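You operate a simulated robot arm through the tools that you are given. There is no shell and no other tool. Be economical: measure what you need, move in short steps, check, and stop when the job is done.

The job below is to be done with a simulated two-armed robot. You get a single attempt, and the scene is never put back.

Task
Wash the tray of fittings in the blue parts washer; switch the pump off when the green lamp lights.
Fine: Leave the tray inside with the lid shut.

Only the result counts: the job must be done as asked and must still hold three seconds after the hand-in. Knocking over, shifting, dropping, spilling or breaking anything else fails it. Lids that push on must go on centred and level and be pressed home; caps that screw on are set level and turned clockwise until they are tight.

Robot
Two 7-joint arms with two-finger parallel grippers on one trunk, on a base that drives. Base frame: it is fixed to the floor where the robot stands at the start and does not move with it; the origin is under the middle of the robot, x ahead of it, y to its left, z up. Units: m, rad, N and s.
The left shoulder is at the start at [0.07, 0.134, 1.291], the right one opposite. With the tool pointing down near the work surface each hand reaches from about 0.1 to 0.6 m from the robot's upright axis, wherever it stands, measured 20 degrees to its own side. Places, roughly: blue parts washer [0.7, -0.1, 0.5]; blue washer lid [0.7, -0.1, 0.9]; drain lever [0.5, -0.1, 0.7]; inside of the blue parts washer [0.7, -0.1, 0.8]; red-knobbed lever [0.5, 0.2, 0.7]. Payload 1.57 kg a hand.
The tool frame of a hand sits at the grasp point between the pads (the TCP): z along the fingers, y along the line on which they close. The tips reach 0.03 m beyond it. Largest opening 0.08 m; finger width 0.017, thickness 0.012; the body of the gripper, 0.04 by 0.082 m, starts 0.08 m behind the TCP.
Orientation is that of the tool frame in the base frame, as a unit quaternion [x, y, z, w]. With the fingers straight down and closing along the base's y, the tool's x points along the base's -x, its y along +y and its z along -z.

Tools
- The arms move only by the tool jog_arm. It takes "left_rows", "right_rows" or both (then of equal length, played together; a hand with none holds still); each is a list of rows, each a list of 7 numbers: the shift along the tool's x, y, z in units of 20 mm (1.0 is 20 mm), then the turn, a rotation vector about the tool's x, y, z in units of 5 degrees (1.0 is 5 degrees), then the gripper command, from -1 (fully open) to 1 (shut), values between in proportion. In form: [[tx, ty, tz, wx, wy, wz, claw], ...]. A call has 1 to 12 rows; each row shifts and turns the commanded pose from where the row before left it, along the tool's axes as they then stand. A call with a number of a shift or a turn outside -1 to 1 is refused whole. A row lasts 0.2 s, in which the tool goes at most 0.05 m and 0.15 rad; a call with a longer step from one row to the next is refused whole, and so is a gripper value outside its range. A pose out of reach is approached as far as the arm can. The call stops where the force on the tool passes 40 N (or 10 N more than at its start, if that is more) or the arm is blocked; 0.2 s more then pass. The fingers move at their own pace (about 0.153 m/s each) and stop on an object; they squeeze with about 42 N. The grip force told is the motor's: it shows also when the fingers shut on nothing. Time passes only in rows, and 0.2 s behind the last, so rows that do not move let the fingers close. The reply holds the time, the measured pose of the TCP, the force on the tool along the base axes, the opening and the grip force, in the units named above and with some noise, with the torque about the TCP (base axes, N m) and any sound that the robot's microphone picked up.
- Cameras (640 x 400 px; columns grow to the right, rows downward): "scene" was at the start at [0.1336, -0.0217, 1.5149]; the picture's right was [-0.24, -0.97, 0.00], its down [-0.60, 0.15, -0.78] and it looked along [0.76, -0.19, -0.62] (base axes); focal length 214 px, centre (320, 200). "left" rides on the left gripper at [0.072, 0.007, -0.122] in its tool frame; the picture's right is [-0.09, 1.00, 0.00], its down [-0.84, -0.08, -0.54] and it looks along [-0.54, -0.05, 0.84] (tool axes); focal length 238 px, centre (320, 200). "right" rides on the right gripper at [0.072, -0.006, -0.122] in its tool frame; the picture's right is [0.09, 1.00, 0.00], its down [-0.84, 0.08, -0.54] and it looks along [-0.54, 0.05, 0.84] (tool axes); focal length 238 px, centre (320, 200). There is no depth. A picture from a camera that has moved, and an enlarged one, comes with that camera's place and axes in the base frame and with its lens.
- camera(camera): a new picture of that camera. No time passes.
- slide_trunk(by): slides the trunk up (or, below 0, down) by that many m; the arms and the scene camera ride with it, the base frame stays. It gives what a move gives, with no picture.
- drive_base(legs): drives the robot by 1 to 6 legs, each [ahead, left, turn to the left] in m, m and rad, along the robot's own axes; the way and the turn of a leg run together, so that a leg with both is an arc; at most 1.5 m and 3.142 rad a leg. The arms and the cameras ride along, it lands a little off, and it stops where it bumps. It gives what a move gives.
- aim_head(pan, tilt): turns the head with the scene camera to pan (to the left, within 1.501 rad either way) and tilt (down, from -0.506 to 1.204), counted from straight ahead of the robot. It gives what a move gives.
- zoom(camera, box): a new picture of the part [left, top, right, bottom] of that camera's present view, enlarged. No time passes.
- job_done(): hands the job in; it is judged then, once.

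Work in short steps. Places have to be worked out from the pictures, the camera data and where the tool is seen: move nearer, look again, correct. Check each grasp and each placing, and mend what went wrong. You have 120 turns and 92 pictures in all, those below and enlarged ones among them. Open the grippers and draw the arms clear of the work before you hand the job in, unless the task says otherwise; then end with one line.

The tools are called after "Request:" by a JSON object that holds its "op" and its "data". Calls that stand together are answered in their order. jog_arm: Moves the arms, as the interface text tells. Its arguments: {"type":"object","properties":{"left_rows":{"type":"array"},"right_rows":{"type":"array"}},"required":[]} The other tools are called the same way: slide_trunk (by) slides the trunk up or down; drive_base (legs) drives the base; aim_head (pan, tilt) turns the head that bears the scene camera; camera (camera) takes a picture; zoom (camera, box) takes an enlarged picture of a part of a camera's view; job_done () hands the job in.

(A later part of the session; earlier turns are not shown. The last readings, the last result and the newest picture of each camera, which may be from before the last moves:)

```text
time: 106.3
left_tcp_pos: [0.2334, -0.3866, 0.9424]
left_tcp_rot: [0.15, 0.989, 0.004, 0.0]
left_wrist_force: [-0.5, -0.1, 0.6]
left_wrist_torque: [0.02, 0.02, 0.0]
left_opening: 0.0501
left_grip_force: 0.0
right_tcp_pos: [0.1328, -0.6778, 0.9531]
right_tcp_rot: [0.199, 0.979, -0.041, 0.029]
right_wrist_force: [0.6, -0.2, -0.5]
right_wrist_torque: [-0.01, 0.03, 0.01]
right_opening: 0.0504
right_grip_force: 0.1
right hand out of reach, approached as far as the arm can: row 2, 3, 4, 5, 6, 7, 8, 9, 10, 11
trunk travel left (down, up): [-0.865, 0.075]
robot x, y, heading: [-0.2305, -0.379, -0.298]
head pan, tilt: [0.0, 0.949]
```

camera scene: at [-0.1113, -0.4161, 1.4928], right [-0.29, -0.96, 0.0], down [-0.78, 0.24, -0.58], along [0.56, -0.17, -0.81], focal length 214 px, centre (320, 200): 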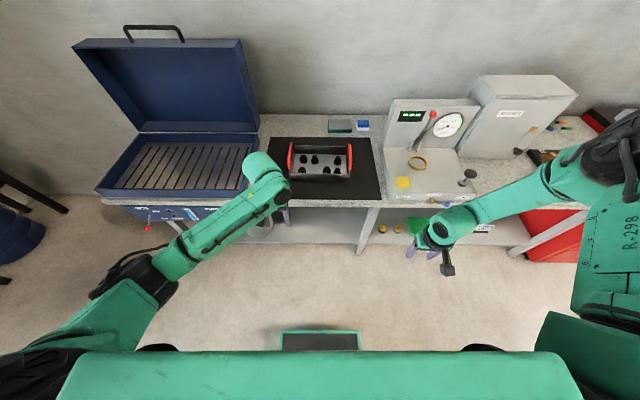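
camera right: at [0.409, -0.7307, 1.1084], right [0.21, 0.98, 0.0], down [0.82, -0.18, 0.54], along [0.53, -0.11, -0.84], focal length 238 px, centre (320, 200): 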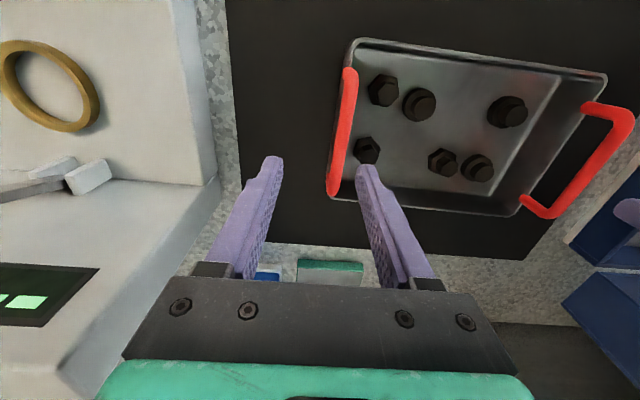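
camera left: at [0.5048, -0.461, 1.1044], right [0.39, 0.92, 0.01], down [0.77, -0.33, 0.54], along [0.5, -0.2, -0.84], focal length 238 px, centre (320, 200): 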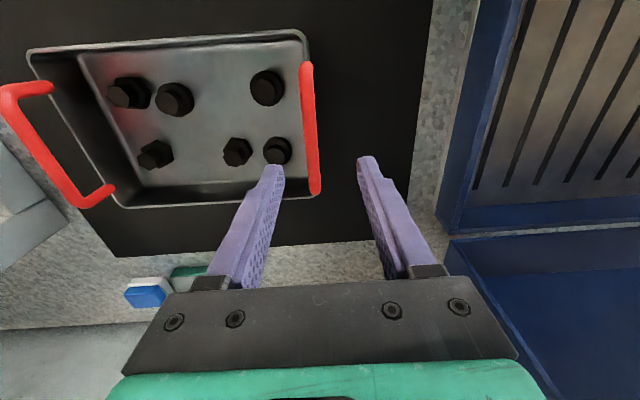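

It slides along the limit. I'll mirror exactly the sequence that worked for the left: raise, yaw -90°, then pitch the fingers forward while lowering.

Request:
{"op": "jog_arm", "data": {"right_rows": [[0.3, 0.3, -1, 0, 0, -1, -0.25], [0.3, 0.3, -1, 0, 0, -1, -0.25], [0, 0, -1, 0, 0, -1, -0.25], [0, 0, -1, 0, 0, -1, -0.25], [0, 0, -1, 0, 0, -1, -0.25], [0, 0, -1, 0, 0, -1, -0.25], [0, 0, -1, 0, 0, -1, -0.25], [0, 0, -1, 0, 0, -1, -0.25], [0, 0, -1, 0, 0, -1, -0.25], [0, 0, 0, 0, 0, -1, -0.25], [0, 0, 0, 0, 0, -1, -0.25], [0, 0, 0, 0, 0, -1, -0.25]]}}

Request:
{"op": "jog_arm", "data": {"right_rows": [[0, 0, 0, 0, 0, -1, -0.25], [0, 0, 0, 0, 0, -1, -0.25], [0, 0, 0, 0, 0, -1, -0.25], [0, 0, 0, 0, 0, -1, -0.25], [0, 0, 0, 0, 0, -1, -0.25], [0, 0, 0, 0, 0, -1, -0.25], [0, 0, 0, 1, 0, 0, -0.25], [0, 0, 0, 1, 0, 0, -0.25], [0, 0, 0, 1, 0, 0, -0.25], [0, 0, 0, 1, 0, 0, -0.25], [0, 0.3, 0.9, 1, 0, 0, -0.25], [0, 0.38, 0.9, 1, 0, 0, -0.25]]}}

Request:
{"op": "jog_arm", "data": {"right_rows": [[0, 0.46, 0.89, 1, 0, 0, -0.25], [0, 0.54, 0.84, 1, 0, 0, -0.25], [0, 0.6, 0.8, 1, 0, 0, -0.25], [0, 0.68, 0.74, 1, 0, 0, -0.25], [0, 0.74, 0.68, 1, 0, 0, -0.25], [0, 0.8, 0.6, 1, 0, 0, -0.25], [0, 0.84, 0.54, 1, 0, 0, -0.25], [0, 0.88, 0.46, 1, 0, 0, -0.25]]}}

Request:
{"op": "camera", "data": {"camera": "scene"}}

```text
time: 109.0
left_tcp_pos: [0.2339, -0.3849, 0.9424]
left_tcp_rot: [0.15, 0.989, 0.003, 0.002]
left_wrist_force: [1.1, 0.7, 0.5]
left_wrist_torque: [0.02, -0.03, -0.01]
left_opening: 0.0497
left_grip_force: 0.0
right_tcp_pos: [0.0933, -0.5993, 1.1223]
right_tcp_rot: [-0.315, 0.948, -0.052, 0.005]
right_wrist_force: [0.6, -0.3, 0.7]
right_wrist_torque: [-0.01, 0.01, -0.04]
right_opening: 0.0498
right_grip_force: 0.1
right hand out of reach, approached as far as the arm can: row 10, 11, 12
trunk travel left (down, up): [-0.865, 0.075]
robot x, y, heading: [-0.2249, -0.3801, -0.293]
head pan, tilt: [0.0, 0.949]
```

```text
time: 111.5
left_tcp_pos: [0.2344, -0.387, 0.9416]
left_tcp_rot: [0.15, 0.989, 0.005, 0.001]
left_wrist_force: [-0.2, -0.1, -0.2]
left_wrist_torque: [0.0, 0.0, -0.01]
left_opening: 0.0501
left_grip_force: 0.1
right_tcp_pos: [0.0343, -0.5548, 1.085]
right_tcp_rot: [-0.534, 0.792, -0.263, 0.135]
right_wrist_force: [-0.5, -1.2, -0.6]
right_wrist_torque: [0.0, -0.05, 0.03]
right_opening: 0.0498
right_grip_force: 0.1
right hand out of reach, approached as far as the arm can: row 1, 2, 3, 4, 5, 6, 7, 8, 9, 10, 11, 12
trunk travel left (down, up): [-0.865, 0.075]
robot x, y, heading: [-0.2294, -0.3769, -0.293]
head pan, tilt: [0.0, 0.949]
```

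```text
time: 113.3
left_tcp_pos: [0.2343, -0.3867, 0.9421]
left_tcp_rot: [0.15, 0.989, 0.005, 0.0]
left_wrist_force: [0.2, 0.4, 0.0]
left_wrist_torque: [-0.02, -0.03, -0.01]
left_opening: 0.0499
left_grip_force: 0.0
right_tcp_pos: [0.1024, -0.6584, 1.046]
right_tcp_rot: [-0.481, 0.699, -0.459, 0.264]
right_wrist_force: [-0.3, -0.6, -0.1]
right_wrist_torque: [0.0, 0.0, 0.01]
right_opening: 0.0501
right_grip_force: 0.0
right hand out of reach, approached as far as the arm can: row 1, 2, 3, 4, 5, 6, 7, 8
trunk travel left (down, up): [-0.865, 0.075]
robot x, y, heading: [-0.2258, -0.3811, -0.299]
head pan, tilt: [0.0, 0.949]
```

```text
46 pictures are left
camera scene: at [-0.1098, -0.4154, 1.4927], right [-0.29, -0.96, 0.0], down [-0.78, 0.24, -0.58], along [0.56, -0.17, -0.81], focal length 214 px, centre (320, 200)
```

scene: 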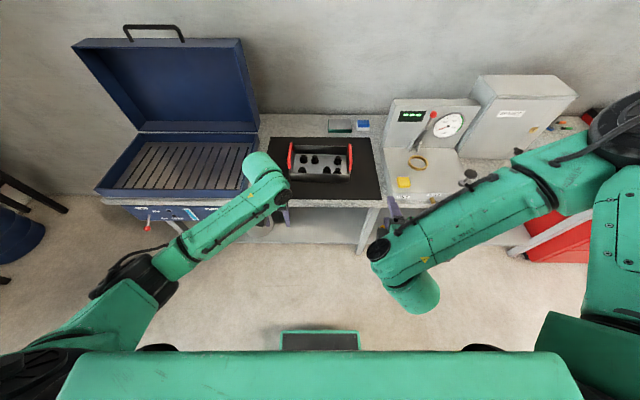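

The elbow stays outside, but this arm does reach well when the hand is higher relative to the shoulder. So I'll restore the right hand to straight down, raise both hands, and lower the trunk instead.

Request:
{"op": "jog_arm", "data": {"right_rows": [[0, 0, 0, -0.683, 0.543, 0.955, -0.25], [0, 0, 0, -0.683, 0.543, 0.955, -0.25], [0, 0, 0, -0.683, 0.543, 0.955, -0.25], [0, 0, 0, -0.683, 0.543, 0.955, -0.25], [0, 0, 0, -0.683, 0.543, 0.955, -0.25], [0, 0, 0, -0.683, 0.543, 0.955, -0.25], [0, 0, 0, -0.683, 0.543, 0.955, -0.25], [0, 0, 0, -0.683, 0.543, 0.955, -0.25]]}}

Request:
{"op": "jog_arm", "data": {"left_rows": [[0, 0, -1, 0, 0, 0, -0.25], [0, 0, -1, 0, 0, 0, -0.25], [0, 0, -1, 0, 0, 0, -0.25], [0, 0, -1, 0, 0, 0, -0.25], [0, 0, -1, 0, 0, 0, -0.25], [0, 0, -1, 0, 0, 0, -0.25], [0, 0, -1, 0, 0, 0, -0.25], [0, 0, -1, 0, 0, 0, -0.25]], "right_rows": [[0, 0, 0, -0.683, 0.543, 0.955, -0.25], [0, 0, 0, -0.683, 0.543, 0.955, -0.25], [0, 0, 0, -0.683, 0.543, 0.955, -0.25], [0, 0, 0, -0.683, 0.543, 0.955, -0.25], [0, 0, 0, -0.683, 0.543, 0.955, -0.25], [0, 0, 0, -0.683, 0.543, 0.955, -0.25], [0, 0, 0, -0.683, 0.543, 0.955, -0.25], [0, 0, 0, -0.683, 0.543, 0.955, -0.25]]}}

```text
time: 115.2
left_tcp_pos: [0.2357, -0.3858, 0.942]
left_tcp_rot: [0.149, 0.989, 0.004, 0.001]
left_wrist_force: [0.5, 0.6, 0.4]
left_wrist_torque: [-0.01, -0.01, -0.01]
left_opening: 0.0502
left_grip_force: 0.1
right_tcp_pos: [0.1033, -0.6587, 1.0461]
right_tcp_rot: [-0.185, 0.938, -0.255, 0.145]
right_wrist_force: [0.2, -0.2, 0.1]
right_wrist_torque: [-0.01, 0.01, 0.01]
right_opening: 0.0502
right_grip_force: 0.1
trunk travel left (down, up): [-0.865, 0.075]
robot x, y, heading: [-0.2282, -0.3753, -0.3]
head pan, tilt: [0.0, 0.949]
```

```text
time: 117.0
left_tcp_pos: [0.2346, -0.388, 1.1011]
left_tcp_rot: [0.149, 0.989, 0.004, 0.001]
left_wrist_force: [-0.1, -0.5, -0.3]
left_wrist_torque: [0.0, 0.03, 0.01]
left_opening: 0.0501
left_grip_force: 0.1
right_tcp_pos: [0.1017, -0.6586, 1.0464]
right_tcp_rot: [0.149, 0.989, 0.001, -0.001]
right_wrist_force: [0.1, 0.8, 0.2]
right_wrist_torque: [0.02, 0.0, 0.0]
right_opening: 0.0502
right_grip_force: 0.0
trunk travel left (down, up): [-0.865, 0.075]
robot x, y, heading: [-0.2304, -0.3771, -0.303]
head pan, tilt: [0.0, 0.949]
```

Both hands are vertical now. I'll test the right hand at the grasp position relative to the body (x 0.44, y -0.127) at this height.

Request:
{"op": "jog_arm", "data": {"right_rows": [[-0.5, 0.5, 0, 0, 0, 0, -0.25], [-0.5, 0.5, 0, 0, 0, 0, -0.25], [-0.5, 0.5, 0, 0, 0, 0, -0.25], [-0.5, 0.65, 0, 0, 0, 0, -0.25], [0, 0, 0.5, 0, 0, 0, -0.25]]}}

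```text
time: 118.2
left_tcp_pos: [0.235, -0.3868, 1.1013]
left_tcp_rot: [0.15, 0.989, 0.004, 0.001]
left_wrist_force: [0.1, 0.6, -0.2]
left_wrist_torque: [-0.02, -0.03, -0.02]
left_opening: 0.0501
left_grip_force: 0.0
right_tcp_pos: [0.1555, -0.6284, 1.0364]
right_tcp_rot: [0.148, 0.989, 0.001, -0.002]
right_wrist_force: [-0.8, -0.2, 0.7]
right_wrist_torque: [-0.01, -0.02, -0.01]
right_opening: 0.05
right_grip_force: 0.0
trunk travel left (down, up): [-0.865, 0.075]
robot x, y, heading: [-0.2262, -0.3761, -0.298]
head pan, tilt: [0.0, 0.949]
```

Reachable. I'll raise both hands to 1.14, lower the trunk 0.2 and drive back in over the tray.

Request:
{"op": "jog_arm", "data": {"left_rows": [[0, 0, -0.4, 0, 0, 0, -0.25], [0, 0, -0.4, 0, 0, 0, -0.25], [0, 0, -0.4, 0, 0, 0, -0.25], [0, 0, -0.4, 0, 0, 0, -0.25], [0, 0, -0.35, 0, 0, 0, -0.25]], "right_rows": [[0, 0, -1, 0, 0, 0, -0.25], [0, 0, -1, 0, 0, 0, -0.25], [0, 0, -1, 0, 0, 0, -0.25], [0, 0, -1, 0, 0, 0, -0.25], [0, 0, -1, 0, 0, 0, -0.25]]}}

Request:
{"op": "slide_trunk", "data": {"by": -0.2}}

Request:
{"op": "drive_base", "data": {"legs": [[0.27, 0, 0]]}}

Request:
{"op": "camera", "data": {"camera": "scene"}}

```text
time: 119.3
left_tcp_pos: [0.2318, -0.3882, 1.141]
left_tcp_rot: [0.15, 0.989, 0.004, 0.001]
left_wrist_force: [0.5, 0.4, 1.5]
left_wrist_torque: [-0.01, -0.02, 0.0]
left_opening: 0.0499
left_grip_force: 0.1
right_tcp_pos: [0.153, -0.6269, 1.139]
right_tcp_rot: [0.149, 0.989, 0.0, -0.001]
right_wrist_force: [0.1, 0.4, 0.0]
right_wrist_torque: [0.01, 0.01, 0.03]
right_opening: 0.0498
right_grip_force: 0.0
trunk travel left (down, up): [-0.865, 0.075]
robot x, y, heading: [-0.2265, -0.3796, -0.296]
head pan, tilt: [0.0, 0.949]
```

```text
time: 121.5
left_tcp_pos: [0.2329, -0.3867, 0.9403]
left_tcp_rot: [0.15, 0.989, 0.005, 0.001]
left_wrist_force: [0.2, 0.6, 0.1]
left_wrist_torque: [-0.07, 0.02, 0.02]
left_opening: 0.0502
left_grip_force: 0.0
right_tcp_pos: [0.153, -0.626, 0.9362]
right_tcp_rot: [0.149, 0.989, 0.001, -0.001]
right_wrist_force: [-0.8, 0.1, -0.5]
right_wrist_torque: [-0.02, 0.0, 0.0]
right_opening: 0.05
right_grip_force: 0.1
trunk travel left (down, up): [-0.665, 0.275]
robot x, y, heading: [-0.225, -0.3775, -0.295]
head pan, tilt: [0.0, 0.949]
```

```text
time: 123.4
left_tcp_pos: [0.4875, -0.4645, 0.9414]
left_tcp_rot: [0.148, 0.989, 0.004, 0.001]
left_wrist_force: [0.0, -0.6, -0.4]
left_wrist_torque: [-0.01, -0.05, -0.02]
left_opening: 0.0501
left_grip_force: 0.0
right_tcp_pos: [0.4087, -0.7028, 0.9379]
right_tcp_rot: [0.145, 0.989, 0.001, -0.001]
right_wrist_force: [0.1, 0.5, 0.0]
right_wrist_torque: [-0.02, -0.01, 0.0]
right_opening: 0.05
right_grip_force: 0.0
trunk travel left (down, up): [-0.665, 0.275]
robot x, y, heading: [0.028, -0.4569, -0.294]
head pan, tilt: [0.0, 0.949]
```

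```text
45 pictures are left
camera scene: at [0.1448, -0.4923, 1.2928], right [-0.29, -0.96, 0.0], down [-0.78, 0.24, -0.58], along [0.56, -0.17, -0.81], focal length 214 px, centre (320, 200)
```

scene: 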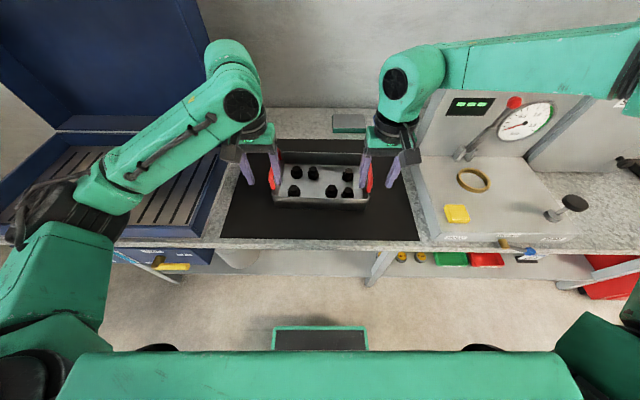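

Hands are around the tray's rear-to-front line. I need a close look at tray bars and at the clearance of the right forearm to the gauge stand.

Request:
{"op": "zoom", "data": {"camera": "scene", "box": [220, 120, 420, 245]}}

Request:
{"op": "camera", "data": {"camera": "right"}}

Request:
{"op": "camera", "data": {"camera": "left"}}

```text
3.20 times, centred on (320, 182) of scene
camera zoom: at [0.1448, -0.4923, 1.2928], right [-0.29, -0.96, 0.0], down [-0.78, 0.24, -0.58], along [0.56, -0.17, -0.81], focal length 686 px, centre (320, 256)
```

zoom: 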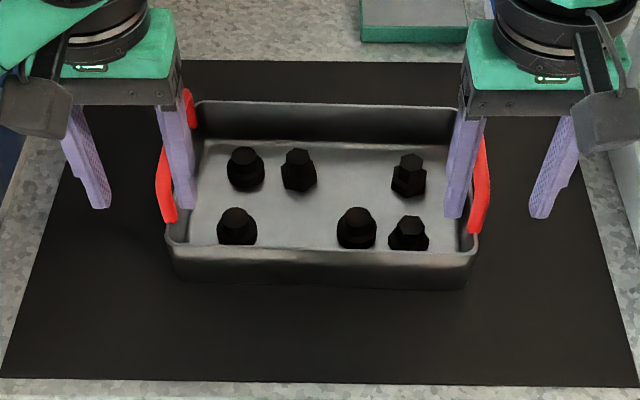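

```text
43 pictures are left
camera right: at [0.3391, -0.6888, 1.0597], right [0.2, 0.98, 0.0], down [0.82, -0.17, 0.54], along [0.53, -0.11, -0.84], focal length 238 px, centre (320, 200)
```

right: 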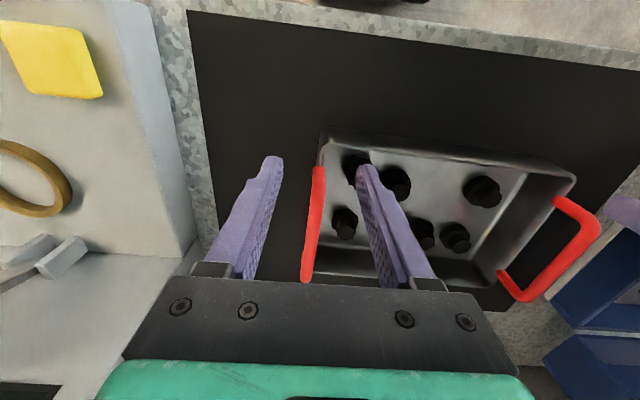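

```text
42 pictures are left
camera left: at [0.4203, -0.4375, 1.0638], right [0.38, 0.93, 0.01], down [0.78, -0.32, 0.54], along [0.5, -0.2, -0.84], focal length 238 px, centre (320, 200)
```

left: 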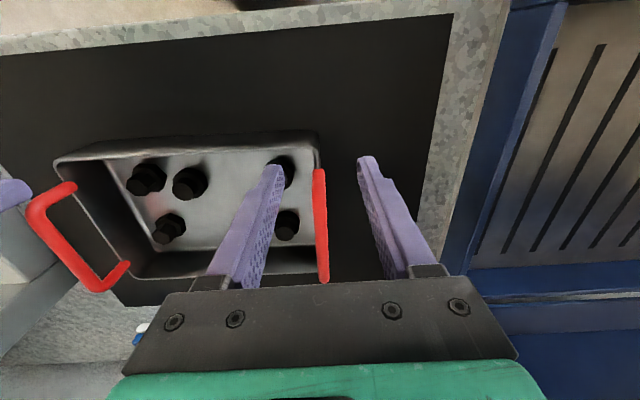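

Both bar centres are 0.084 m further ahead with sideways errors under 8 mm. Before moving, I'll pan the head to check the right forearm against the gauge stand.

Request:
{"op": "aim_head", "data": {"pan": -0.7, "tilt": 0.6}}

Request:
{"op": "camera", "data": {"camera": "scene"}}

```text
time: 124.5
left_tcp_pos: [0.4874, -0.4644, 0.9408]
left_tcp_rot: [0.147, 0.989, 0.005, 0.001]
left_wrist_force: [-0.7, -0.7, -0.5]
left_wrist_torque: [0.01, 0.0, 0.01]
left_opening: 0.0499
left_grip_force: 0.0
right_tcp_pos: [0.4099, -0.7028, 0.9365]
right_tcp_rot: [0.146, 0.989, 0.0, -0.002]
right_wrist_force: [-0.5, -0.9, 0.5]
right_wrist_torque: [0.01, 0.01, -0.02]
right_opening: 0.0499
right_grip_force: 0.0
trunk travel left (down, up): [-0.665, 0.275]
robot x, y, heading: [0.027, -0.4545, -0.295]
head pan, tilt: [-0.7, 0.6]
```

```text
41 pictures are left
camera scene: at [0.124, -0.5454, 1.3211], right [-0.84, -0.55, 0.0], down [-0.31, 0.47, -0.82], along [0.45, -0.69, -0.57], focal length 214 px, centre (320, 200)
```

scene: 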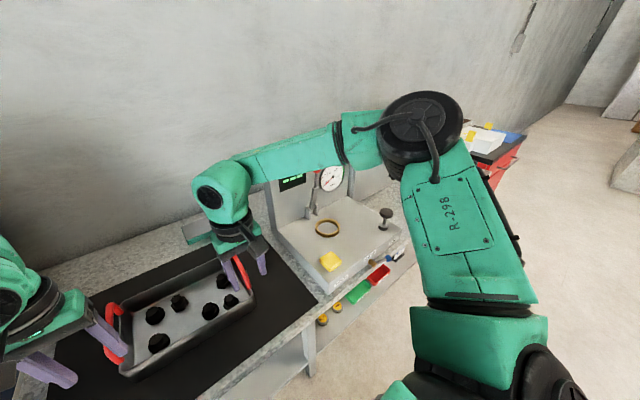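

The right forearm passes above and in front of the gauge stand. I'll edge the base 0.04 ahead and make the rest with the arms, keeping the elbow high.

Request:
{"op": "drive_base", "data": {"legs": [[0.04, 0, 0]]}}

Request:
{"op": "jog_arm", "data": {"left_rows": [[-0.6, -0.1, 0, 0, 0, 0, -0.25], [-0.6, -0.1, 0, 0, 0, 0, -0.25], [-0.6, -0.1, 0, 0, 0, 0, -0.25], [-0.3, -0.05, 0, 0, 0, 0, -0.25]], "right_rows": [[-0.6, 0, 0, 0, 0, 0, -0.25], [-0.6, 0, 0, 0, 0, 0, -0.25], [-0.6, 0, 0, 0, 0, 0, -0.25], [-0.3, 0, 0, 0, 0, 0, -0.25]]}}

Request:
{"op": "camera", "data": {"camera": "right"}}

Request:
{"op": "camera", "data": {"camera": "left"}}

Request:
{"op": "camera", "data": {"camera": "scene"}}

```text
time: 125.4
left_tcp_pos: [0.5232, -0.475, 0.9423]
left_tcp_rot: [0.147, 0.989, 0.004, 0.002]
left_wrist_force: [1.5, 0.0, 0.2]
left_wrist_torque: [-0.01, -0.01, 0.04]
left_opening: 0.0501
left_grip_force: 0.0
right_tcp_pos: [0.4447, -0.713, 0.9393]
right_tcp_rot: [0.147, 0.989, 0.001, 0.0]
right_wrist_force: [0.2, 0.1, 0.8]
right_wrist_torque: [-0.02, 0.04, -0.01]
right_opening: 0.05
right_grip_force: 0.1
trunk travel left (down, up): [-0.665, 0.275]
robot x, y, heading: [0.0674, -0.4679, -0.294]
head pan, tilt: [-0.7, 0.6]
```

```text
time: 126.4
left_tcp_pos: [0.565, -0.4945, 0.9407]
left_tcp_rot: [0.147, 0.989, 0.005, 0.002]
left_wrist_force: [-0.5, 1.2, 0.9]
left_wrist_torque: [0.0, -0.02, -0.01]
left_opening: 0.0501
left_grip_force: 0.1
right_tcp_pos: [0.4876, -0.7266, 0.9376]
right_tcp_rot: [0.146, 0.989, 0.0, -0.001]
right_wrist_force: [-0.5, -0.3, 0.3]
right_wrist_torque: [0.01, 0.02, 0.0]
right_opening: 0.05
right_grip_force: 0.1
trunk travel left (down, up): [-0.665, 0.275]
robot x, y, heading: [0.0656, -0.4664, -0.293]
head pan, tilt: [-0.7, 0.6]
```

```text
40 pictures are left
camera right: at [0.4179, -0.7133, 1.0596], right [0.2, 0.98, 0.0], down [0.82, -0.17, 0.54], along [0.53, -0.11, -0.84], focal length 238 px, centre (320, 200)
```

right: 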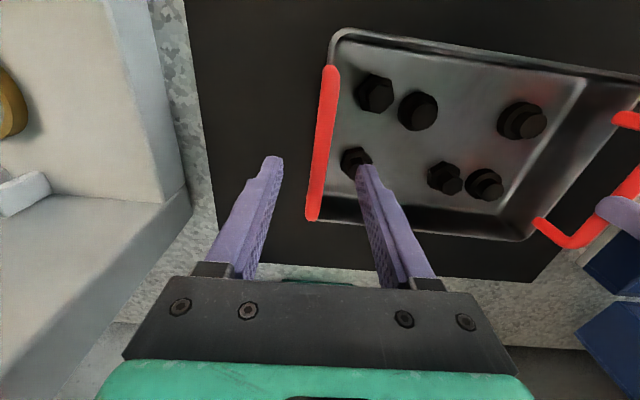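

```text
39 pictures are left
camera left: at [0.4977, -0.4677, 1.0632], right [0.38, 0.93, 0.01], down [0.78, -0.32, 0.54], along [0.51, -0.2, -0.84], focal length 238 px, centre (320, 200)
```

left: 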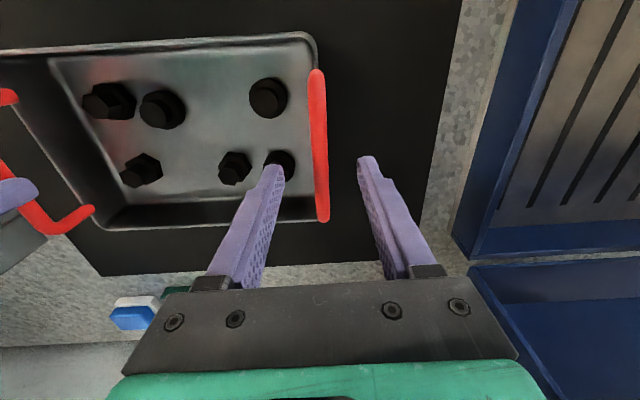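

```text
38 pictures are left
camera scene: at [0.1613, -0.557, 1.3211], right [-0.84, -0.55, 0.0], down [-0.31, 0.47, -0.82], along [0.45, -0.69, -0.57], focal length 214 px, centre (320, 200)
```

scene: 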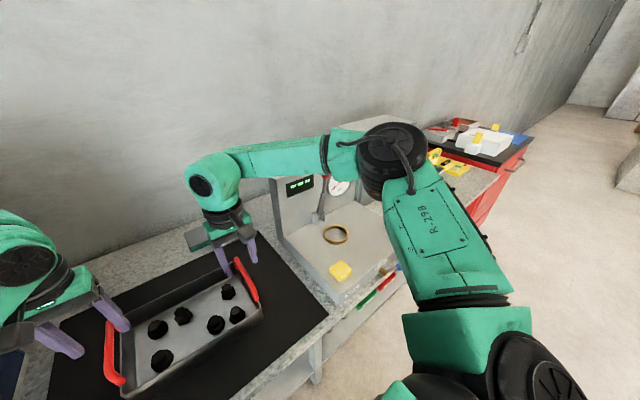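

Both bars are centred between the fingers. I'll narrow the openings to 36 mm to clear the fittings and go down.

Request:
{"op": "jog_arm", "data": {"left_rows": [[0, 0, 0, 0, 0, 0, 0.1], [0, 0, 0.85, 0, 0, 0, 0.1], [0, 0, 0.85, 0, 0, 0, 0.1], [0, 0, 0.85, 0, 0, 0, 0.1], [0, 0, 0.5, 0, 0, 0, 0.1]], "right_rows": [[0, 0, 0, 0, 0, 0, 0.1], [0, 0, 0.8, 0, 0, 0, 0.1], [0, 0, 0.8, 0, 0, 0, 0.1], [0, 0, 0.8, 0, 0, 0, 0.1], [0, 0, 0.5, 0, 0, 0, 0.1]]}}

Request:
{"op": "camera", "data": {"camera": "right"}}

Request:
{"op": "camera", "data": {"camera": "left"}}

```text
time: 127.6
left_tcp_pos: [0.5634, -0.4954, 0.8803]
left_tcp_rot: [0.147, 0.989, 0.005, 0.001]
left_wrist_force: [-0.1, -1.1, 0.3]
left_wrist_torque: [-0.02, -0.02, 0.03]
left_opening: 0.0359
left_grip_force: 0.0
right_tcp_pos: [0.4875, -0.7271, 0.8782]
right_tcp_rot: [0.146, 0.989, 0.0, -0.001]
right_wrist_force: [0.7, 0.0, -0.3]
right_wrist_torque: [0.03, -0.02, 0.0]
right_opening: 0.0362
right_grip_force: 0.0
trunk travel left (down, up): [-0.665, 0.275]
robot x, y, heading: [0.0661, -0.4643, -0.293]
head pan, tilt: [-0.7, 0.6]
```

```text
37 pictures are left
camera right: at [0.4182, -0.7128, 1.0011], right [0.2, 0.98, 0.0], down [0.82, -0.17, 0.54], along [0.53, -0.11, -0.84], focal length 238 px, centre (320, 200)
```

right: 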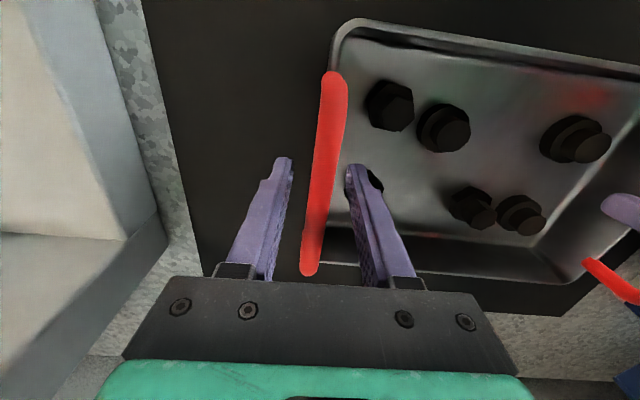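

```text
36 pictures are left
camera left: at [0.4965, -0.4674, 1.0023], right [0.38, 0.93, 0.01], down [0.78, -0.32, 0.54], along [0.5, -0.2, -0.84], focal length 238 px, centre (320, 200)
```

left: 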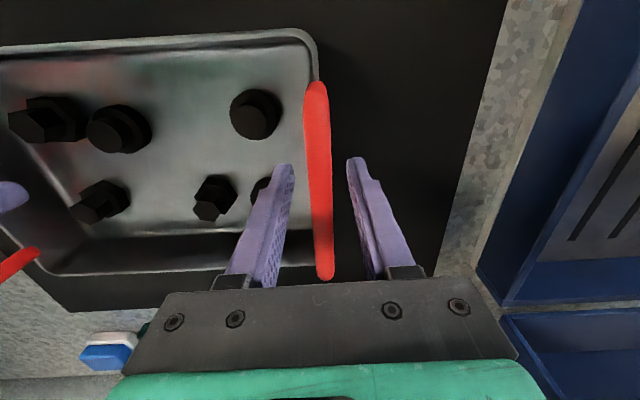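

The bars lie at the grasp depth between both finger pairs. Closing both.

Request:
{"op": "jog_arm", "data": {"left_rows": [[0, 0, 0.2, 0, 0, 0, 0.1], [0, 0, 0, 0, 0, 0, 1], [0, 0, 0, 0, 0, 0, 1], [0, 0, 0, 0, 0, 0, 1]], "right_rows": [[0, 0, 0.2, 0, 0, 0, 0.1], [0, 0, 0, 0, 0, 0, 1], [0, 0, 0, 0, 0, 0, 1], [0, 0, 0, 0, 0, 0, 1]]}}

```text
time: 128.6
left_tcp_pos: [0.5634, -0.494, 0.8766]
left_tcp_rot: [0.146, 0.989, 0.006, 0.001]
left_wrist_force: [4.3, 12.6, 1.2]
left_wrist_torque: [-0.23, 0.08, -0.53]
left_opening: 0.0119
left_grip_force: 29.5
right_tcp_pos: [0.4867, -0.7271, 0.8742]
right_tcp_rot: [0.147, 0.989, -0.001, -0.001]
right_wrist_force: [-2.0, -8.8, -0.2]
right_wrist_torque: [0.18, -0.03, -0.54]
right_opening: 0.0119
right_grip_force: 28.9
trunk travel left (down, up): [-0.665, 0.275]
robot x, y, heading: [0.0668, -0.466, -0.29]
head pan, tilt: [-0.7, 0.6]
```

Both bars gripped (12 mm). I'll lift with the trunk by 0.12.

Request:
{"op": "slide_trunk", "data": {"by": 0.12}}

Request:
{"op": "aim_head", "data": {"pan": 0.2, "tilt": 0.85}}

Request:
{"op": "camera", "data": {"camera": "scene"}}

```text
time: 130.1
left_tcp_pos: [0.5653, -0.4941, 0.9943]
left_tcp_rot: [0.147, 0.989, 0.005, 0.0]
left_wrist_force: [2.6, 23.0, -5.1]
left_wrist_torque: [-0.36, 0.24, -0.54]
left_opening: 0.0121
left_grip_force: 29.2
right_tcp_pos: [0.4888, -0.7291, 0.9924]
right_tcp_rot: [0.146, 0.989, 0.0, -0.003]
right_wrist_force: [-2.7, -23.4, -4.9]
right_wrist_torque: [0.44, -0.24, -0.54]
right_opening: 0.012
right_grip_force: 30.0
trunk travel left (down, up): [-0.785, 0.155]
robot x, y, heading: [0.0666, -0.4664, -0.294]
head pan, tilt: [-0.7, 0.6]
```

```text
time: 131.3
left_tcp_pos: [0.565, -0.4947, 0.9949]
left_tcp_rot: [0.147, 0.989, 0.006, 0.0]
left_wrist_force: [4.4, 25.9, -5.6]
left_wrist_torque: [-0.56, -0.02, -0.49]
left_opening: 0.0122
left_grip_force: 28.9
right_tcp_pos: [0.4891, -0.7285, 0.9941]
right_tcp_rot: [0.146, 0.989, -0.001, -0.001]
right_wrist_force: [-3.7, -26.0, -5.3]
right_wrist_torque: [0.57, 0.12, -0.5]
right_opening: 0.0123
right_grip_force: 29.5
trunk travel left (down, up): [-0.785, 0.155]
robot x, y, heading: [0.067, -0.4685, -0.291]
head pan, tilt: [0.201, 0.85]
```

```text
35 pictures are left
camera scene: at [0.1933, -0.4907, 1.42], right [-0.09, -1.0, 0.0], down [-0.75, 0.07, -0.66], along [0.66, -0.06, -0.75], focal length 214 px, centre (320, 200)
```

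scene: 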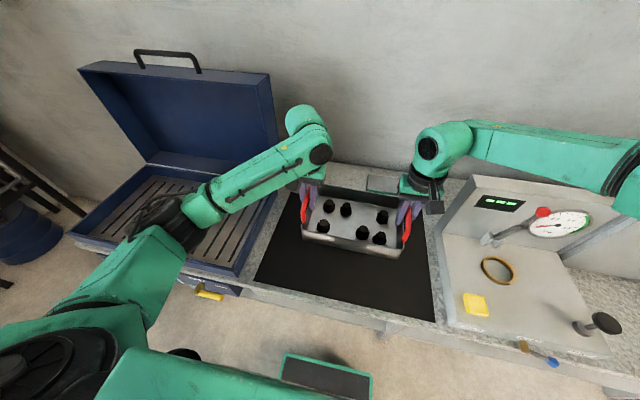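

The tray is level in the air; the hands squeeze it sideways at 25 N. I'll ease that by 2 mm each, then back 0.05 and drive left toward the open tank.

Request:
{"op": "jog_arm", "data": {"left_rows": [[0, 0.1, 0, 0, 0, 0, 1], [0, 0, 0, 0, 0, 0, 1]], "right_rows": [[0, -0.1, 0, 0, 0, 0, 1], [0, 0, 0, 0, 0, 0, 1]]}}

Request:
{"op": "drive_base", "data": {"legs": [[-0.05, 0, 0], [0, 0.3, 0]]}}

Request:
{"op": "camera", "data": {"camera": "scene"}}

```text
time: 131.9
left_tcp_pos: [0.5635, -0.4941, 0.9952]
left_tcp_rot: [0.148, 0.989, 0.004, -0.001]
left_wrist_force: [-1.2, 8.8, -4.3]
left_wrist_torque: [-0.07, 0.15, -0.5]
left_opening: 0.0119
left_grip_force: 29.2
right_tcp_pos: [0.4886, -0.7294, 0.9933]
right_tcp_rot: [0.145, 0.989, 0.001, -0.001]
right_wrist_force: [2.4, -9.3, -6.4]
right_wrist_torque: [0.09, -0.15, -0.54]
right_opening: 0.0122
right_grip_force: 29.1
trunk travel left (down, up): [-0.785, 0.155]
robot x, y, heading: [0.0661, -0.4698, -0.29]
head pan, tilt: [0.201, 0.85]
```

```text
time: 134.4
left_tcp_pos: [0.602, -0.1904, 0.9949]
left_tcp_rot: [0.146, 0.989, 0.004, -0.001]
left_wrist_force: [-11.6, -25.3, -5.8]
left_wrist_torque: [0.46, -0.3, -0.54]
left_opening: 0.0119
left_grip_force: 29.4
right_tcp_pos: [0.5281, -0.4255, 0.9942]
right_tcp_rot: [0.142, 0.99, 0.003, -0.001]
right_wrist_force: [12.5, 24.3, -4.7]
right_wrist_torque: [-0.45, 0.31, -0.47]
right_opening: 0.0121
right_grip_force: 29.2
trunk travel left (down, up): [-0.785, 0.155]
robot x, y, heading: [0.1004, -0.1658, -0.289]
head pan, tilt: [0.201, 0.85]
```

```text
34 pictures are left
camera scene: at [0.2309, -0.1896, 1.42], right [-0.09, -1.0, 0.0], down [-0.75, 0.07, -0.66], along [0.66, -0.06, -0.75], focal length 214 px, centre (320, 200)
```

scene: 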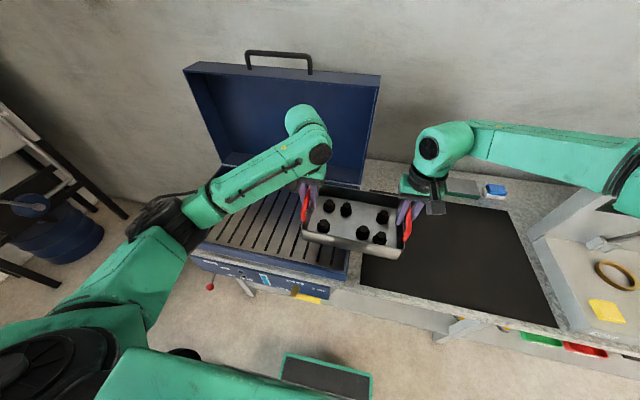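

Halfway. I'll zoom on the tank to fix its rim corners before the last stretch.

Request:
{"op": "zoom", "data": {"camera": "scene", "box": [170, 140, 410, 290]}}

```text
2.67 times, centred on (290, 215) of scene
camera zoom: at [0.2309, -0.1896, 1.42], right [-0.09, -1.0, 0.0], down [-0.75, 0.07, -0.66], along [0.66, -0.06, -0.75], focal length 572 px, centre (400, 160)
```

zoom: 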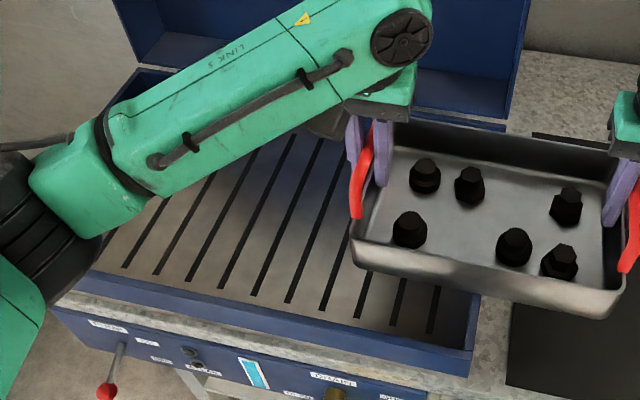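

The tank centre is about 0.27 m further left. Continue there, 0.03 forward.

Request:
{"op": "drive_base", "data": {"legs": [[0, 0.27, 0], [0.03, 0, -0.012]]}}

Request:
{"op": "aim_head", "data": {"pan": 0, "tilt": 0.9}}

Request:
{"op": "camera", "data": {"camera": "scene"}}

```text
time: 136.8
left_tcp_pos: [0.7002, 0.0652, 0.9983]
left_tcp_rot: [0.145, 0.989, 0.003, 0.003]
left_wrist_force: [-6.0, -3.0, -4.5]
left_wrist_torque: [0.09, -0.05, -0.5]
left_opening: 0.0122
left_grip_force: 29.0
right_tcp_pos: [0.6261, -0.1694, 0.9969]
right_tcp_rot: [0.143, 0.99, 0.0, 0.001]
right_wrist_force: [3.6, 3.5, -5.5]
right_wrist_torque: [-0.09, 0.01, -0.5]
right_opening: 0.0122
right_grip_force: 29.3
trunk travel left (down, up): [-0.785, 0.155]
robot x, y, heading: [0.2039, 0.0882, -0.287]
head pan, tilt: [0.201, 0.85]
```

```text
time: 137.5
left_tcp_pos: [0.7048, 0.0639, 0.9952]
left_tcp_rot: [0.146, 0.989, 0.003, -0.001]
left_wrist_force: [-4.3, -0.3, -6.4]
left_wrist_torque: [0.03, -0.06, -0.56]
left_opening: 0.0117
left_grip_force: 29.6
right_tcp_pos: [0.6316, -0.1717, 0.9948]
right_tcp_rot: [0.143, 0.99, 0.001, -0.001]
right_wrist_force: [5.0, -0.9, -5.1]
right_wrist_torque: [0.01, 0.06, -0.53]
right_opening: 0.012
right_grip_force: 29.2
trunk travel left (down, up): [-0.785, 0.155]
robot x, y, heading: [0.2087, 0.0851, -0.292]
head pan, tilt: [0.0, 0.901]
```

```text
32 pictures are left
camera scene: at [0.3293, 0.0506, 1.4161], right [-0.28, -0.96, 0.0], down [-0.75, 0.22, -0.62], along [0.59, -0.18, -0.78], focal length 214 px, centre (320, 200)
```

scene: 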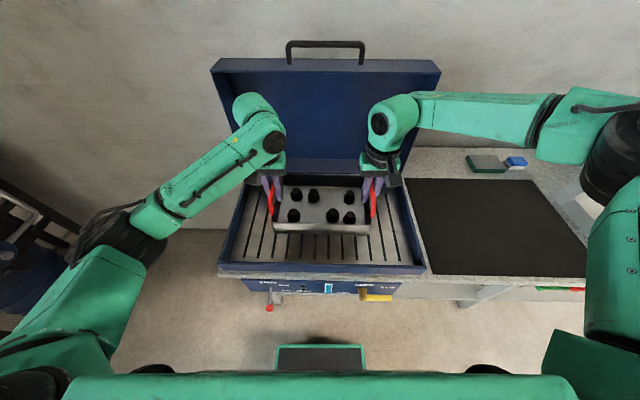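

The tray is centred over the tank and clear of the lid. Lowering by trunk 0.10, then feeling for the rack.

Request:
{"op": "slide_trunk", "data": {"by": -0.1}}

Request:
{"op": "jog_arm", "data": {"left_rows": [[0, 0, 0.25, 0, 0, 0, 1], [0, 0, 0.25, 0, 0, 0, 1], [0, 0, 0.25, 0, 0, 0, 1], [0, 0, 0.25, 0, 0, 0, 1]], "right_rows": [[0, 0, 0.25, 0, 0, 0, 1], [0, 0, 0.25, 0, 0, 0, 1], [0, 0, 0.25, 0, 0, 0, 1], [0, 0, 0.25, 0, 0, 0, 1]]}}

Request:
{"op": "camera", "data": {"camera": "scene"}}

```text
time: 138.9
left_tcp_pos: [0.7041, 0.0644, 0.8952]
left_tcp_rot: [0.145, 0.989, 0.003, 0.0]
left_wrist_force: [-4.0, -0.1, -5.5]
left_wrist_torque: [0.04, 0.08, -0.53]
left_opening: 0.0116
left_grip_force: 29.3
right_tcp_pos: [0.6328, -0.1708, 0.8943]
right_tcp_rot: [0.142, 0.99, 0.001, -0.002]
right_wrist_force: [3.8, 0.1, -5.1]
right_wrist_torque: [-0.07, -0.03, -0.47]
right_opening: 0.0118
right_grip_force: 28.7
trunk travel left (down, up): [-0.685, 0.255]
robot x, y, heading: [0.206, 0.087, -0.29]
head pan, tilt: [0.0, 0.901]
```

```text
time: 139.9
left_tcp_pos: [0.7025, 0.0639, 0.8815]
left_tcp_rot: [0.146, 0.989, 0.0, 0.006]
left_wrist_force: [-0.3, -14.3, 26.3]
left_wrist_torque: [0.24, -0.14, -0.54]
left_opening: 0.0121
left_grip_force: 29.8
right_tcp_pos: [0.6263, -0.1705, 0.8812]
right_tcp_rot: [0.142, 0.99, 0.005, 0.004]
right_wrist_force: [15.3, 11.8, 24.0]
right_wrist_torque: [-0.28, 0.29, -0.58]
right_opening: 0.0127
right_grip_force: 29.7
right hand out of reach, approached as far as the arm can: row 3
trunk travel left (down, up): [-0.685, 0.255]
robot x, y, heading: [0.2059, 0.0892, -0.288]
head pan, tilt: [0.0, 0.901]
```

```text
31 pictures are left
camera scene: at [0.3244, 0.0527, 1.3176], right [-0.28, -0.96, 0.0], down [-0.75, 0.22, -0.62], along [0.6, -0.18, -0.78], focal length 214 px, centre (320, 200)
```

scene: 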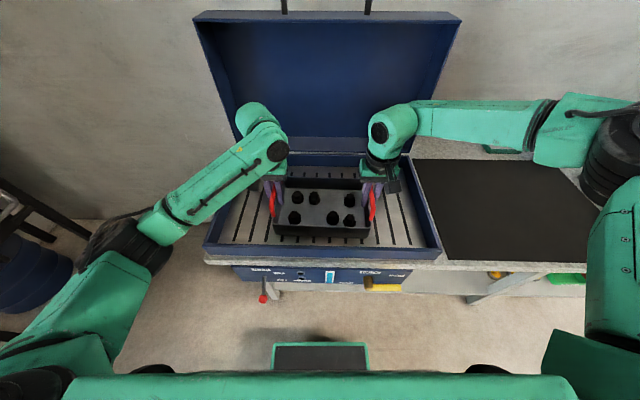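

Both hands meet the rack with the tray about level. I'll ease off slightly, open to 36 mm and draw straight up.

Request:
{"op": "jog_arm", "data": {"left_rows": [[0, 0, -0.25, 0, 0, 0, 1], [0, 0, 0, 0, 0, 0, 0.1], [0, 0, 0, 0, 0, 0, 0.1], [0, 0, -0.5, 0, 0, 0, 0.1], [0, 0, -0.8, 0, 0, 0, 0.1], [0, 0, -0.8, 0, 0, 0, 0.1], [0, 0, -0.8, 0, 0, 0, 0.1], [0, 0, -0.8, 0, 0, 0, 0.1]], "right_rows": [[0, 0, -0.25, 0, 0, 0, 1], [0, 0, 0, 0, 0, 0, 0.1], [0, 0, 0, 0, 0, 0, 0.1], [0, 0, -0.5, 0, 0, 0, 0.1], [0, 0, -0.8, 0, 0, 0, 0.1], [0, 0, -0.8, 0, 0, 0, 0.1], [0, 0, -0.8, 0, 0, 0, 0.1], [0, 0, -0.8, 0, 0, 0, 0.1]]}}

Request:
{"op": "camera", "data": {"camera": "left"}}

Request:
{"op": "camera", "data": {"camera": "right"}}

```text
time: 141.7
left_tcp_pos: [0.7015, 0.0634, 0.9566]
left_tcp_rot: [0.145, 0.989, 0.003, 0.0]
left_wrist_force: [0.0, 1.0, 0.3]
left_wrist_torque: [0.01, -0.01, 0.0]
left_opening: 0.0359
left_grip_force: 0.1
right_tcp_pos: [0.6253, -0.1735, 0.9558]
right_tcp_rot: [0.143, 0.99, 0.001, -0.001]
right_wrist_force: [0.0, -0.1, -0.3]
right_wrist_torque: [0.0, -0.02, 0.0]
right_opening: 0.0358
right_grip_force: 0.0
trunk travel left (down, up): [-0.685, 0.255]
robot x, y, heading: [0.2046, 0.0909, -0.29]
head pan, tilt: [0.0, 0.901]
```

```text
30 pictures are left
camera left: at [0.6356, 0.0896, 1.0785], right [0.38, 0.93, 0.01], down [0.78, -0.32, 0.54], along [0.5, -0.2, -0.84], focal length 238 px, centre (320, 200)
```

left: 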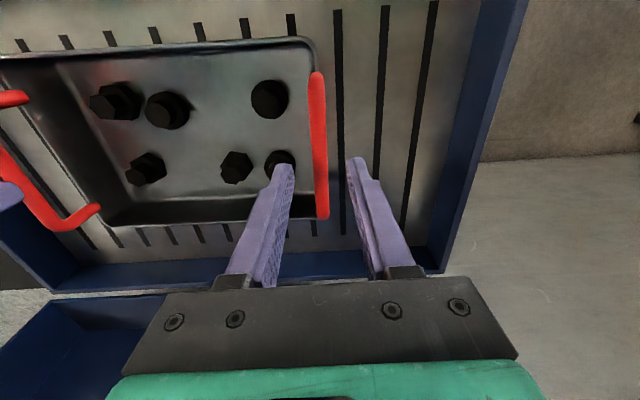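

```text
29 pictures are left
camera right: at [0.5563, -0.1607, 1.0771], right [0.19, 0.98, 0.0], down [0.83, -0.16, 0.54], along [0.53, -0.1, -0.84], focal length 238 px, centre (320, 200)
```

right: 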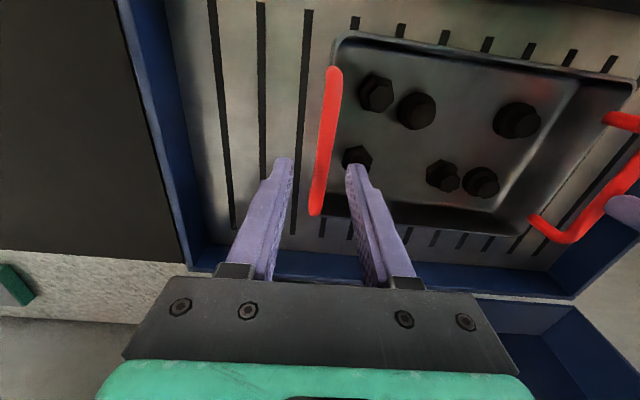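

The tray sits flat on the rack with all fittings in it. I'll back away, raise the trunk again, and prepare the left hand to close the lid.

Request:
{"op": "drive_base", "data": {"legs": [[-0.2, 0, -0.015]]}}

Request:
{"op": "slide_trunk", "data": {"by": 0.23}}

Request:
{"op": "jog_arm", "data": {"left_rows": [[0, 0, 0, 0, 0, 1, 1], [0, 0, 0, 0, 0, 1, 1], [0, 0, 0, 0, 0, 1, 1], [0, 0, 0, 0, 0, 1, 1], [0, 0, 0, 0, 0, 1, 1], [0, 0, 0, 0, 0, 1, 1], [0, 0, 0, 0, 0, 1, 1], [0, 0, 0, 0, 0, 1, 1], [0, 0, 0, 0, 0, 1, 1]], "right_rows": [[0.5, -1, -0.5, 0, 0, 0, 0.1], [0.5, -1, -0.5, 0, 0, 0, 0.1], [0.5, -1, -0.5, 0, 0, 0, 0.1], [0.5, -1, -0.5, 0, 0, 0, 0.1], [0.5, -1, 0, 0, 0, 0, 0.1], [0.5, -1, 0, 0, 0, 0, 0.1], [0.5, -1, 0, 0, 0, 0, 0.1], [0, 0, 0, 0, 0, 0, 0.1], [0, 0, 0, 0, 0, 0, 0.1]]}}

Request:
{"op": "jog_arm", "data": {"left_rows": [[0, 0, 0, 0, 0, 1, 1], [0, 0, 0, 0, 0, 1, 1], [0, 0, 0, 0, 0, 1, 1], [0, 0, 0, 0, 0, 1, 1], [0, 0, 0, 0, 0, 1, 1], [0, 0, 0, 0, 0, 1, 1], [0, 0, 0, 0, 0, 1, 1], [0, 0, 0, 0, 0, 1, 1], [0, 0, 0, 0, 0, 1, 1]]}}

Request:
{"op": "aim_head", "data": {"pan": 0.15, "tilt": 0.6}}

Request:
{"op": "camera", "data": {"camera": "scene"}}

```text
time: 143.3
left_tcp_pos: [0.5086, 0.1136, 0.9542]
left_tcp_rot: [0.153, 0.988, 0.003, 0.001]
left_wrist_force: [1.0, 1.3, 0.3]
left_wrist_torque: [-0.02, -0.01, 0.02]
left_opening: 0.0358
left_grip_force: 0.0
right_tcp_pos: [0.4293, -0.1209, 0.9542]
right_tcp_rot: [0.151, 0.989, 0.001, -0.001]
right_wrist_force: [0.1, 0.4, 0.6]
right_wrist_torque: [0.0, 0.02, -0.01]
right_opening: 0.0359
right_grip_force: 0.0
trunk travel left (down, up): [-0.685, 0.255]
robot x, y, heading: [0.0119, 0.1481, -0.303]
head pan, tilt: [0.0, 0.901]
```

```text
time: 145.7
left_tcp_pos: [0.5097, 0.1138, 1.1862]
left_tcp_rot: [0.153, 0.988, 0.004, 0.001]
left_wrist_force: [-0.8, 0.2, -0.1]
left_wrist_torque: [0.01, 0.01, 0.03]
left_opening: 0.036
left_grip_force: 0.1
right_tcp_pos: [0.4281, -0.1221, 1.184]
right_tcp_rot: [0.15, 0.989, 0.001, 0.0]
right_wrist_force: [0.0, 0.0, 0.0]
right_wrist_torque: [-0.01, 0.02, 0.01]
right_opening: 0.036
right_grip_force: 0.0
trunk travel left (down, up): [-0.915, 0.025]
robot x, y, heading: [0.0139, 0.1473, -0.305]
head pan, tilt: [0.0, 0.901]
```

```text
time: 147.7
left_tcp_pos: [0.5087, 0.1152, 1.1847]
left_tcp_rot: [0.521, 0.854, 0.003, -0.001]
left_wrist_force: [0.3, -0.7, -0.6]
left_wrist_torque: [0.03, 0.02, 0.0]
left_opening: 0.0
left_grip_force: 21.7
right_tcp_pos: [0.3214, -0.2364, 1.2252]
right_tcp_rot: [0.15, 0.989, 0.0, 0.0]
right_wrist_force: [0.8, 0.0, -0.3]
right_wrist_torque: [0.01, 0.02, 0.01]
right_opening: 0.0362
right_grip_force: 0.1
trunk travel left (down, up): [-0.915, 0.025]
robot x, y, heading: [0.0099, 0.1457, -0.3]
head pan, tilt: [0.0, 0.901]
```

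```text
time: 149.7
left_tcp_pos: [0.5092, 0.1132, 1.1841]
left_tcp_rot: [0.808, 0.59, 0.003, -0.002]
left_wrist_force: [0.2, -0.9, -1.1]
left_wrist_torque: [0.02, 0.01, -0.02]
left_opening: 0.0
left_grip_force: 21.5
right_tcp_pos: [0.3188, -0.2358, 1.225]
right_tcp_rot: [0.15, 0.989, 0.001, -0.001]
right_wrist_force: [0.5, 1.2, 0.5]
right_wrist_torque: [0.0, -0.02, 0.0]
right_opening: 0.0359
right_grip_force: 0.1
trunk travel left (down, up): [-0.915, 0.025]
robot x, y, heading: [0.0145, 0.1466, -0.303]
head pan, tilt: [0.0, 0.901]
```

```text
time: 150.5
left_tcp_pos: [0.5077, 0.1139, 1.1853]
left_tcp_rot: [0.807, 0.591, 0.003, -0.003]
left_wrist_force: [-0.3, 0.1, -0.6]
left_wrist_torque: [0.01, 0.05, -0.01]
left_opening: 0.0001
left_grip_force: 21.2
right_tcp_pos: [0.3199, -0.2361, 1.2248]
right_tcp_rot: [0.151, 0.989, 0.001, -0.001]
right_wrist_force: [0.1, 0.8, -0.7]
right_wrist_torque: [-0.01, -0.02, 0.02]
right_opening: 0.036
right_grip_force: 0.1
trunk travel left (down, up): [-0.915, 0.025]
robot x, y, heading: [0.013, 0.1463, -0.303]
head pan, tilt: [0.15, 0.6]
```

```text
28 pictures are left
camera scene: at [0.1485, 0.1173, 1.571], right [-0.15, -0.99, 0.0], down [-0.56, 0.09, -0.82], along [0.81, -0.13, -0.57], focal length 214 px, centre (320, 200)
```

scene: 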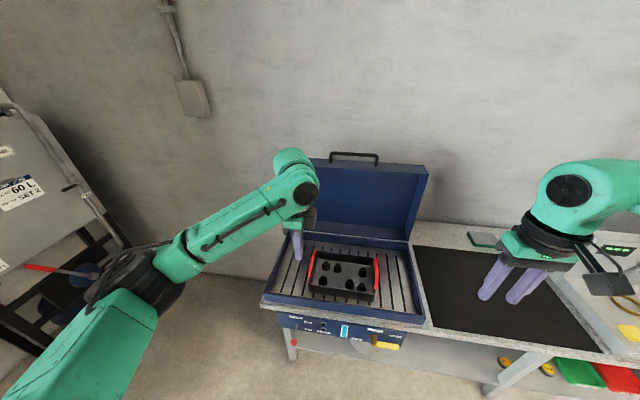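

The bar is at about W(0.85, 0.15, 1.26), lid ~80° open. I'll raise the left hand, shift it inward and pitch the closed fingers 45° forward so they can hook over behind the bar.

Request:
{"op": "jog_arm", "data": {"left_rows": [[-0.55, 0, -1, 0, 0, 0, 1], [-0.55, 0, -1, 0, 0, 0, 1], [-0.55, 0, -1, 0, 0, 0, 1], [-0.55, 0, -1, 0, 0, 0, 1], [-0.55, 0, -1, 0, 0, 0, 1], [-0.55, 0, -1, 0, 0, 0, 1], [-0.55, 0, -1, 0, 0, 0, 1], [-0.55, 0, -1, 0, 0, 0, 1]]}}

Request:
{"op": "jog_arm", "data": {"left_rows": [[0, 0, 0, -1, 0, 0, 1], [0, 0, 0, -1, 0, 0, 1], [0, 0, 0, -1, 0, 0, 1], [0, 0, 0, -1, 0, 0, 1], [0, 0, 0, -1, 0, 0, 1], [0, 0, 0, -1, 0, 0, 1], [0, 0, 0, -1, 0, 0, 1], [0, 0, 0, -1, 0, 0, 1], [0, 0, 0, -1, 0, 0, 1]]}}

Request:
{"op": "drive_base", "data": {"legs": [[0.2, 0, 0]]}}

```text
time: 152.3
left_tcp_pos: [0.4794, 0.0288, 1.3452]
left_tcp_rot: [0.807, 0.59, 0.003, -0.002]
left_wrist_force: [0.0, -0.6, -0.4]
left_wrist_torque: [0.0, 0.01, 0.01]
left_opening: 0.0001
left_grip_force: 21.3
right_tcp_pos: [0.3188, -0.2374, 1.2255]
right_tcp_rot: [0.15, 0.989, 0.002, 0.0]
right_wrist_force: [-0.2, -0.1, 0.1]
right_wrist_torque: [0.01, -0.03, -0.01]
right_opening: 0.036
right_grip_force: 0.1
trunk travel left (down, up): [-0.915, 0.025]
robot x, y, heading: [0.0105, 0.1474, -0.303]
head pan, tilt: [0.15, 0.6]
```

```text
time: 154.3
left_tcp_pos: [0.4814, 0.0299, 1.345]
left_tcp_rot: [0.746, 0.545, 0.228, 0.309]
left_wrist_force: [0.2, -0.7, -0.5]
left_wrist_torque: [0.03, 0.01, 0.03]
left_opening: 0.0
left_grip_force: 21.5
right_tcp_pos: [0.3196, -0.2368, 1.2254]
right_tcp_rot: [0.151, 0.988, 0.001, -0.001]
right_wrist_force: [-0.2, 0.6, 0.3]
right_wrist_torque: [0.01, 0.0, 0.02]
right_opening: 0.0361
right_grip_force: 0.1
trunk travel left (down, up): [-0.915, 0.025]
robot x, y, heading: [0.012, 0.1441, -0.304]
head pan, tilt: [0.15, 0.6]
```

```text
time: 155.9
left_tcp_pos: [0.6655, -0.0296, 1.3472]
left_tcp_rot: [0.746, 0.543, 0.231, 0.309]
left_wrist_force: [-0.4, 0.4, 0.0]
left_wrist_torque: [0.0, -0.02, 0.01]
left_opening: 0.0
left_grip_force: 21.5
right_tcp_pos: [0.5045, -0.2937, 1.2269]
right_tcp_rot: [0.152, 0.988, 0.001, 0.0]
right_wrist_force: [-0.5, 0.3, -0.3]
right_wrist_torque: [-0.03, -0.05, 0.02]
right_opening: 0.0359
right_grip_force: 0.0
trunk travel left (down, up): [-0.915, 0.025]
robot x, y, heading: [0.2017, 0.0862, -0.304]
head pan, tilt: [0.15, 0.6]
```

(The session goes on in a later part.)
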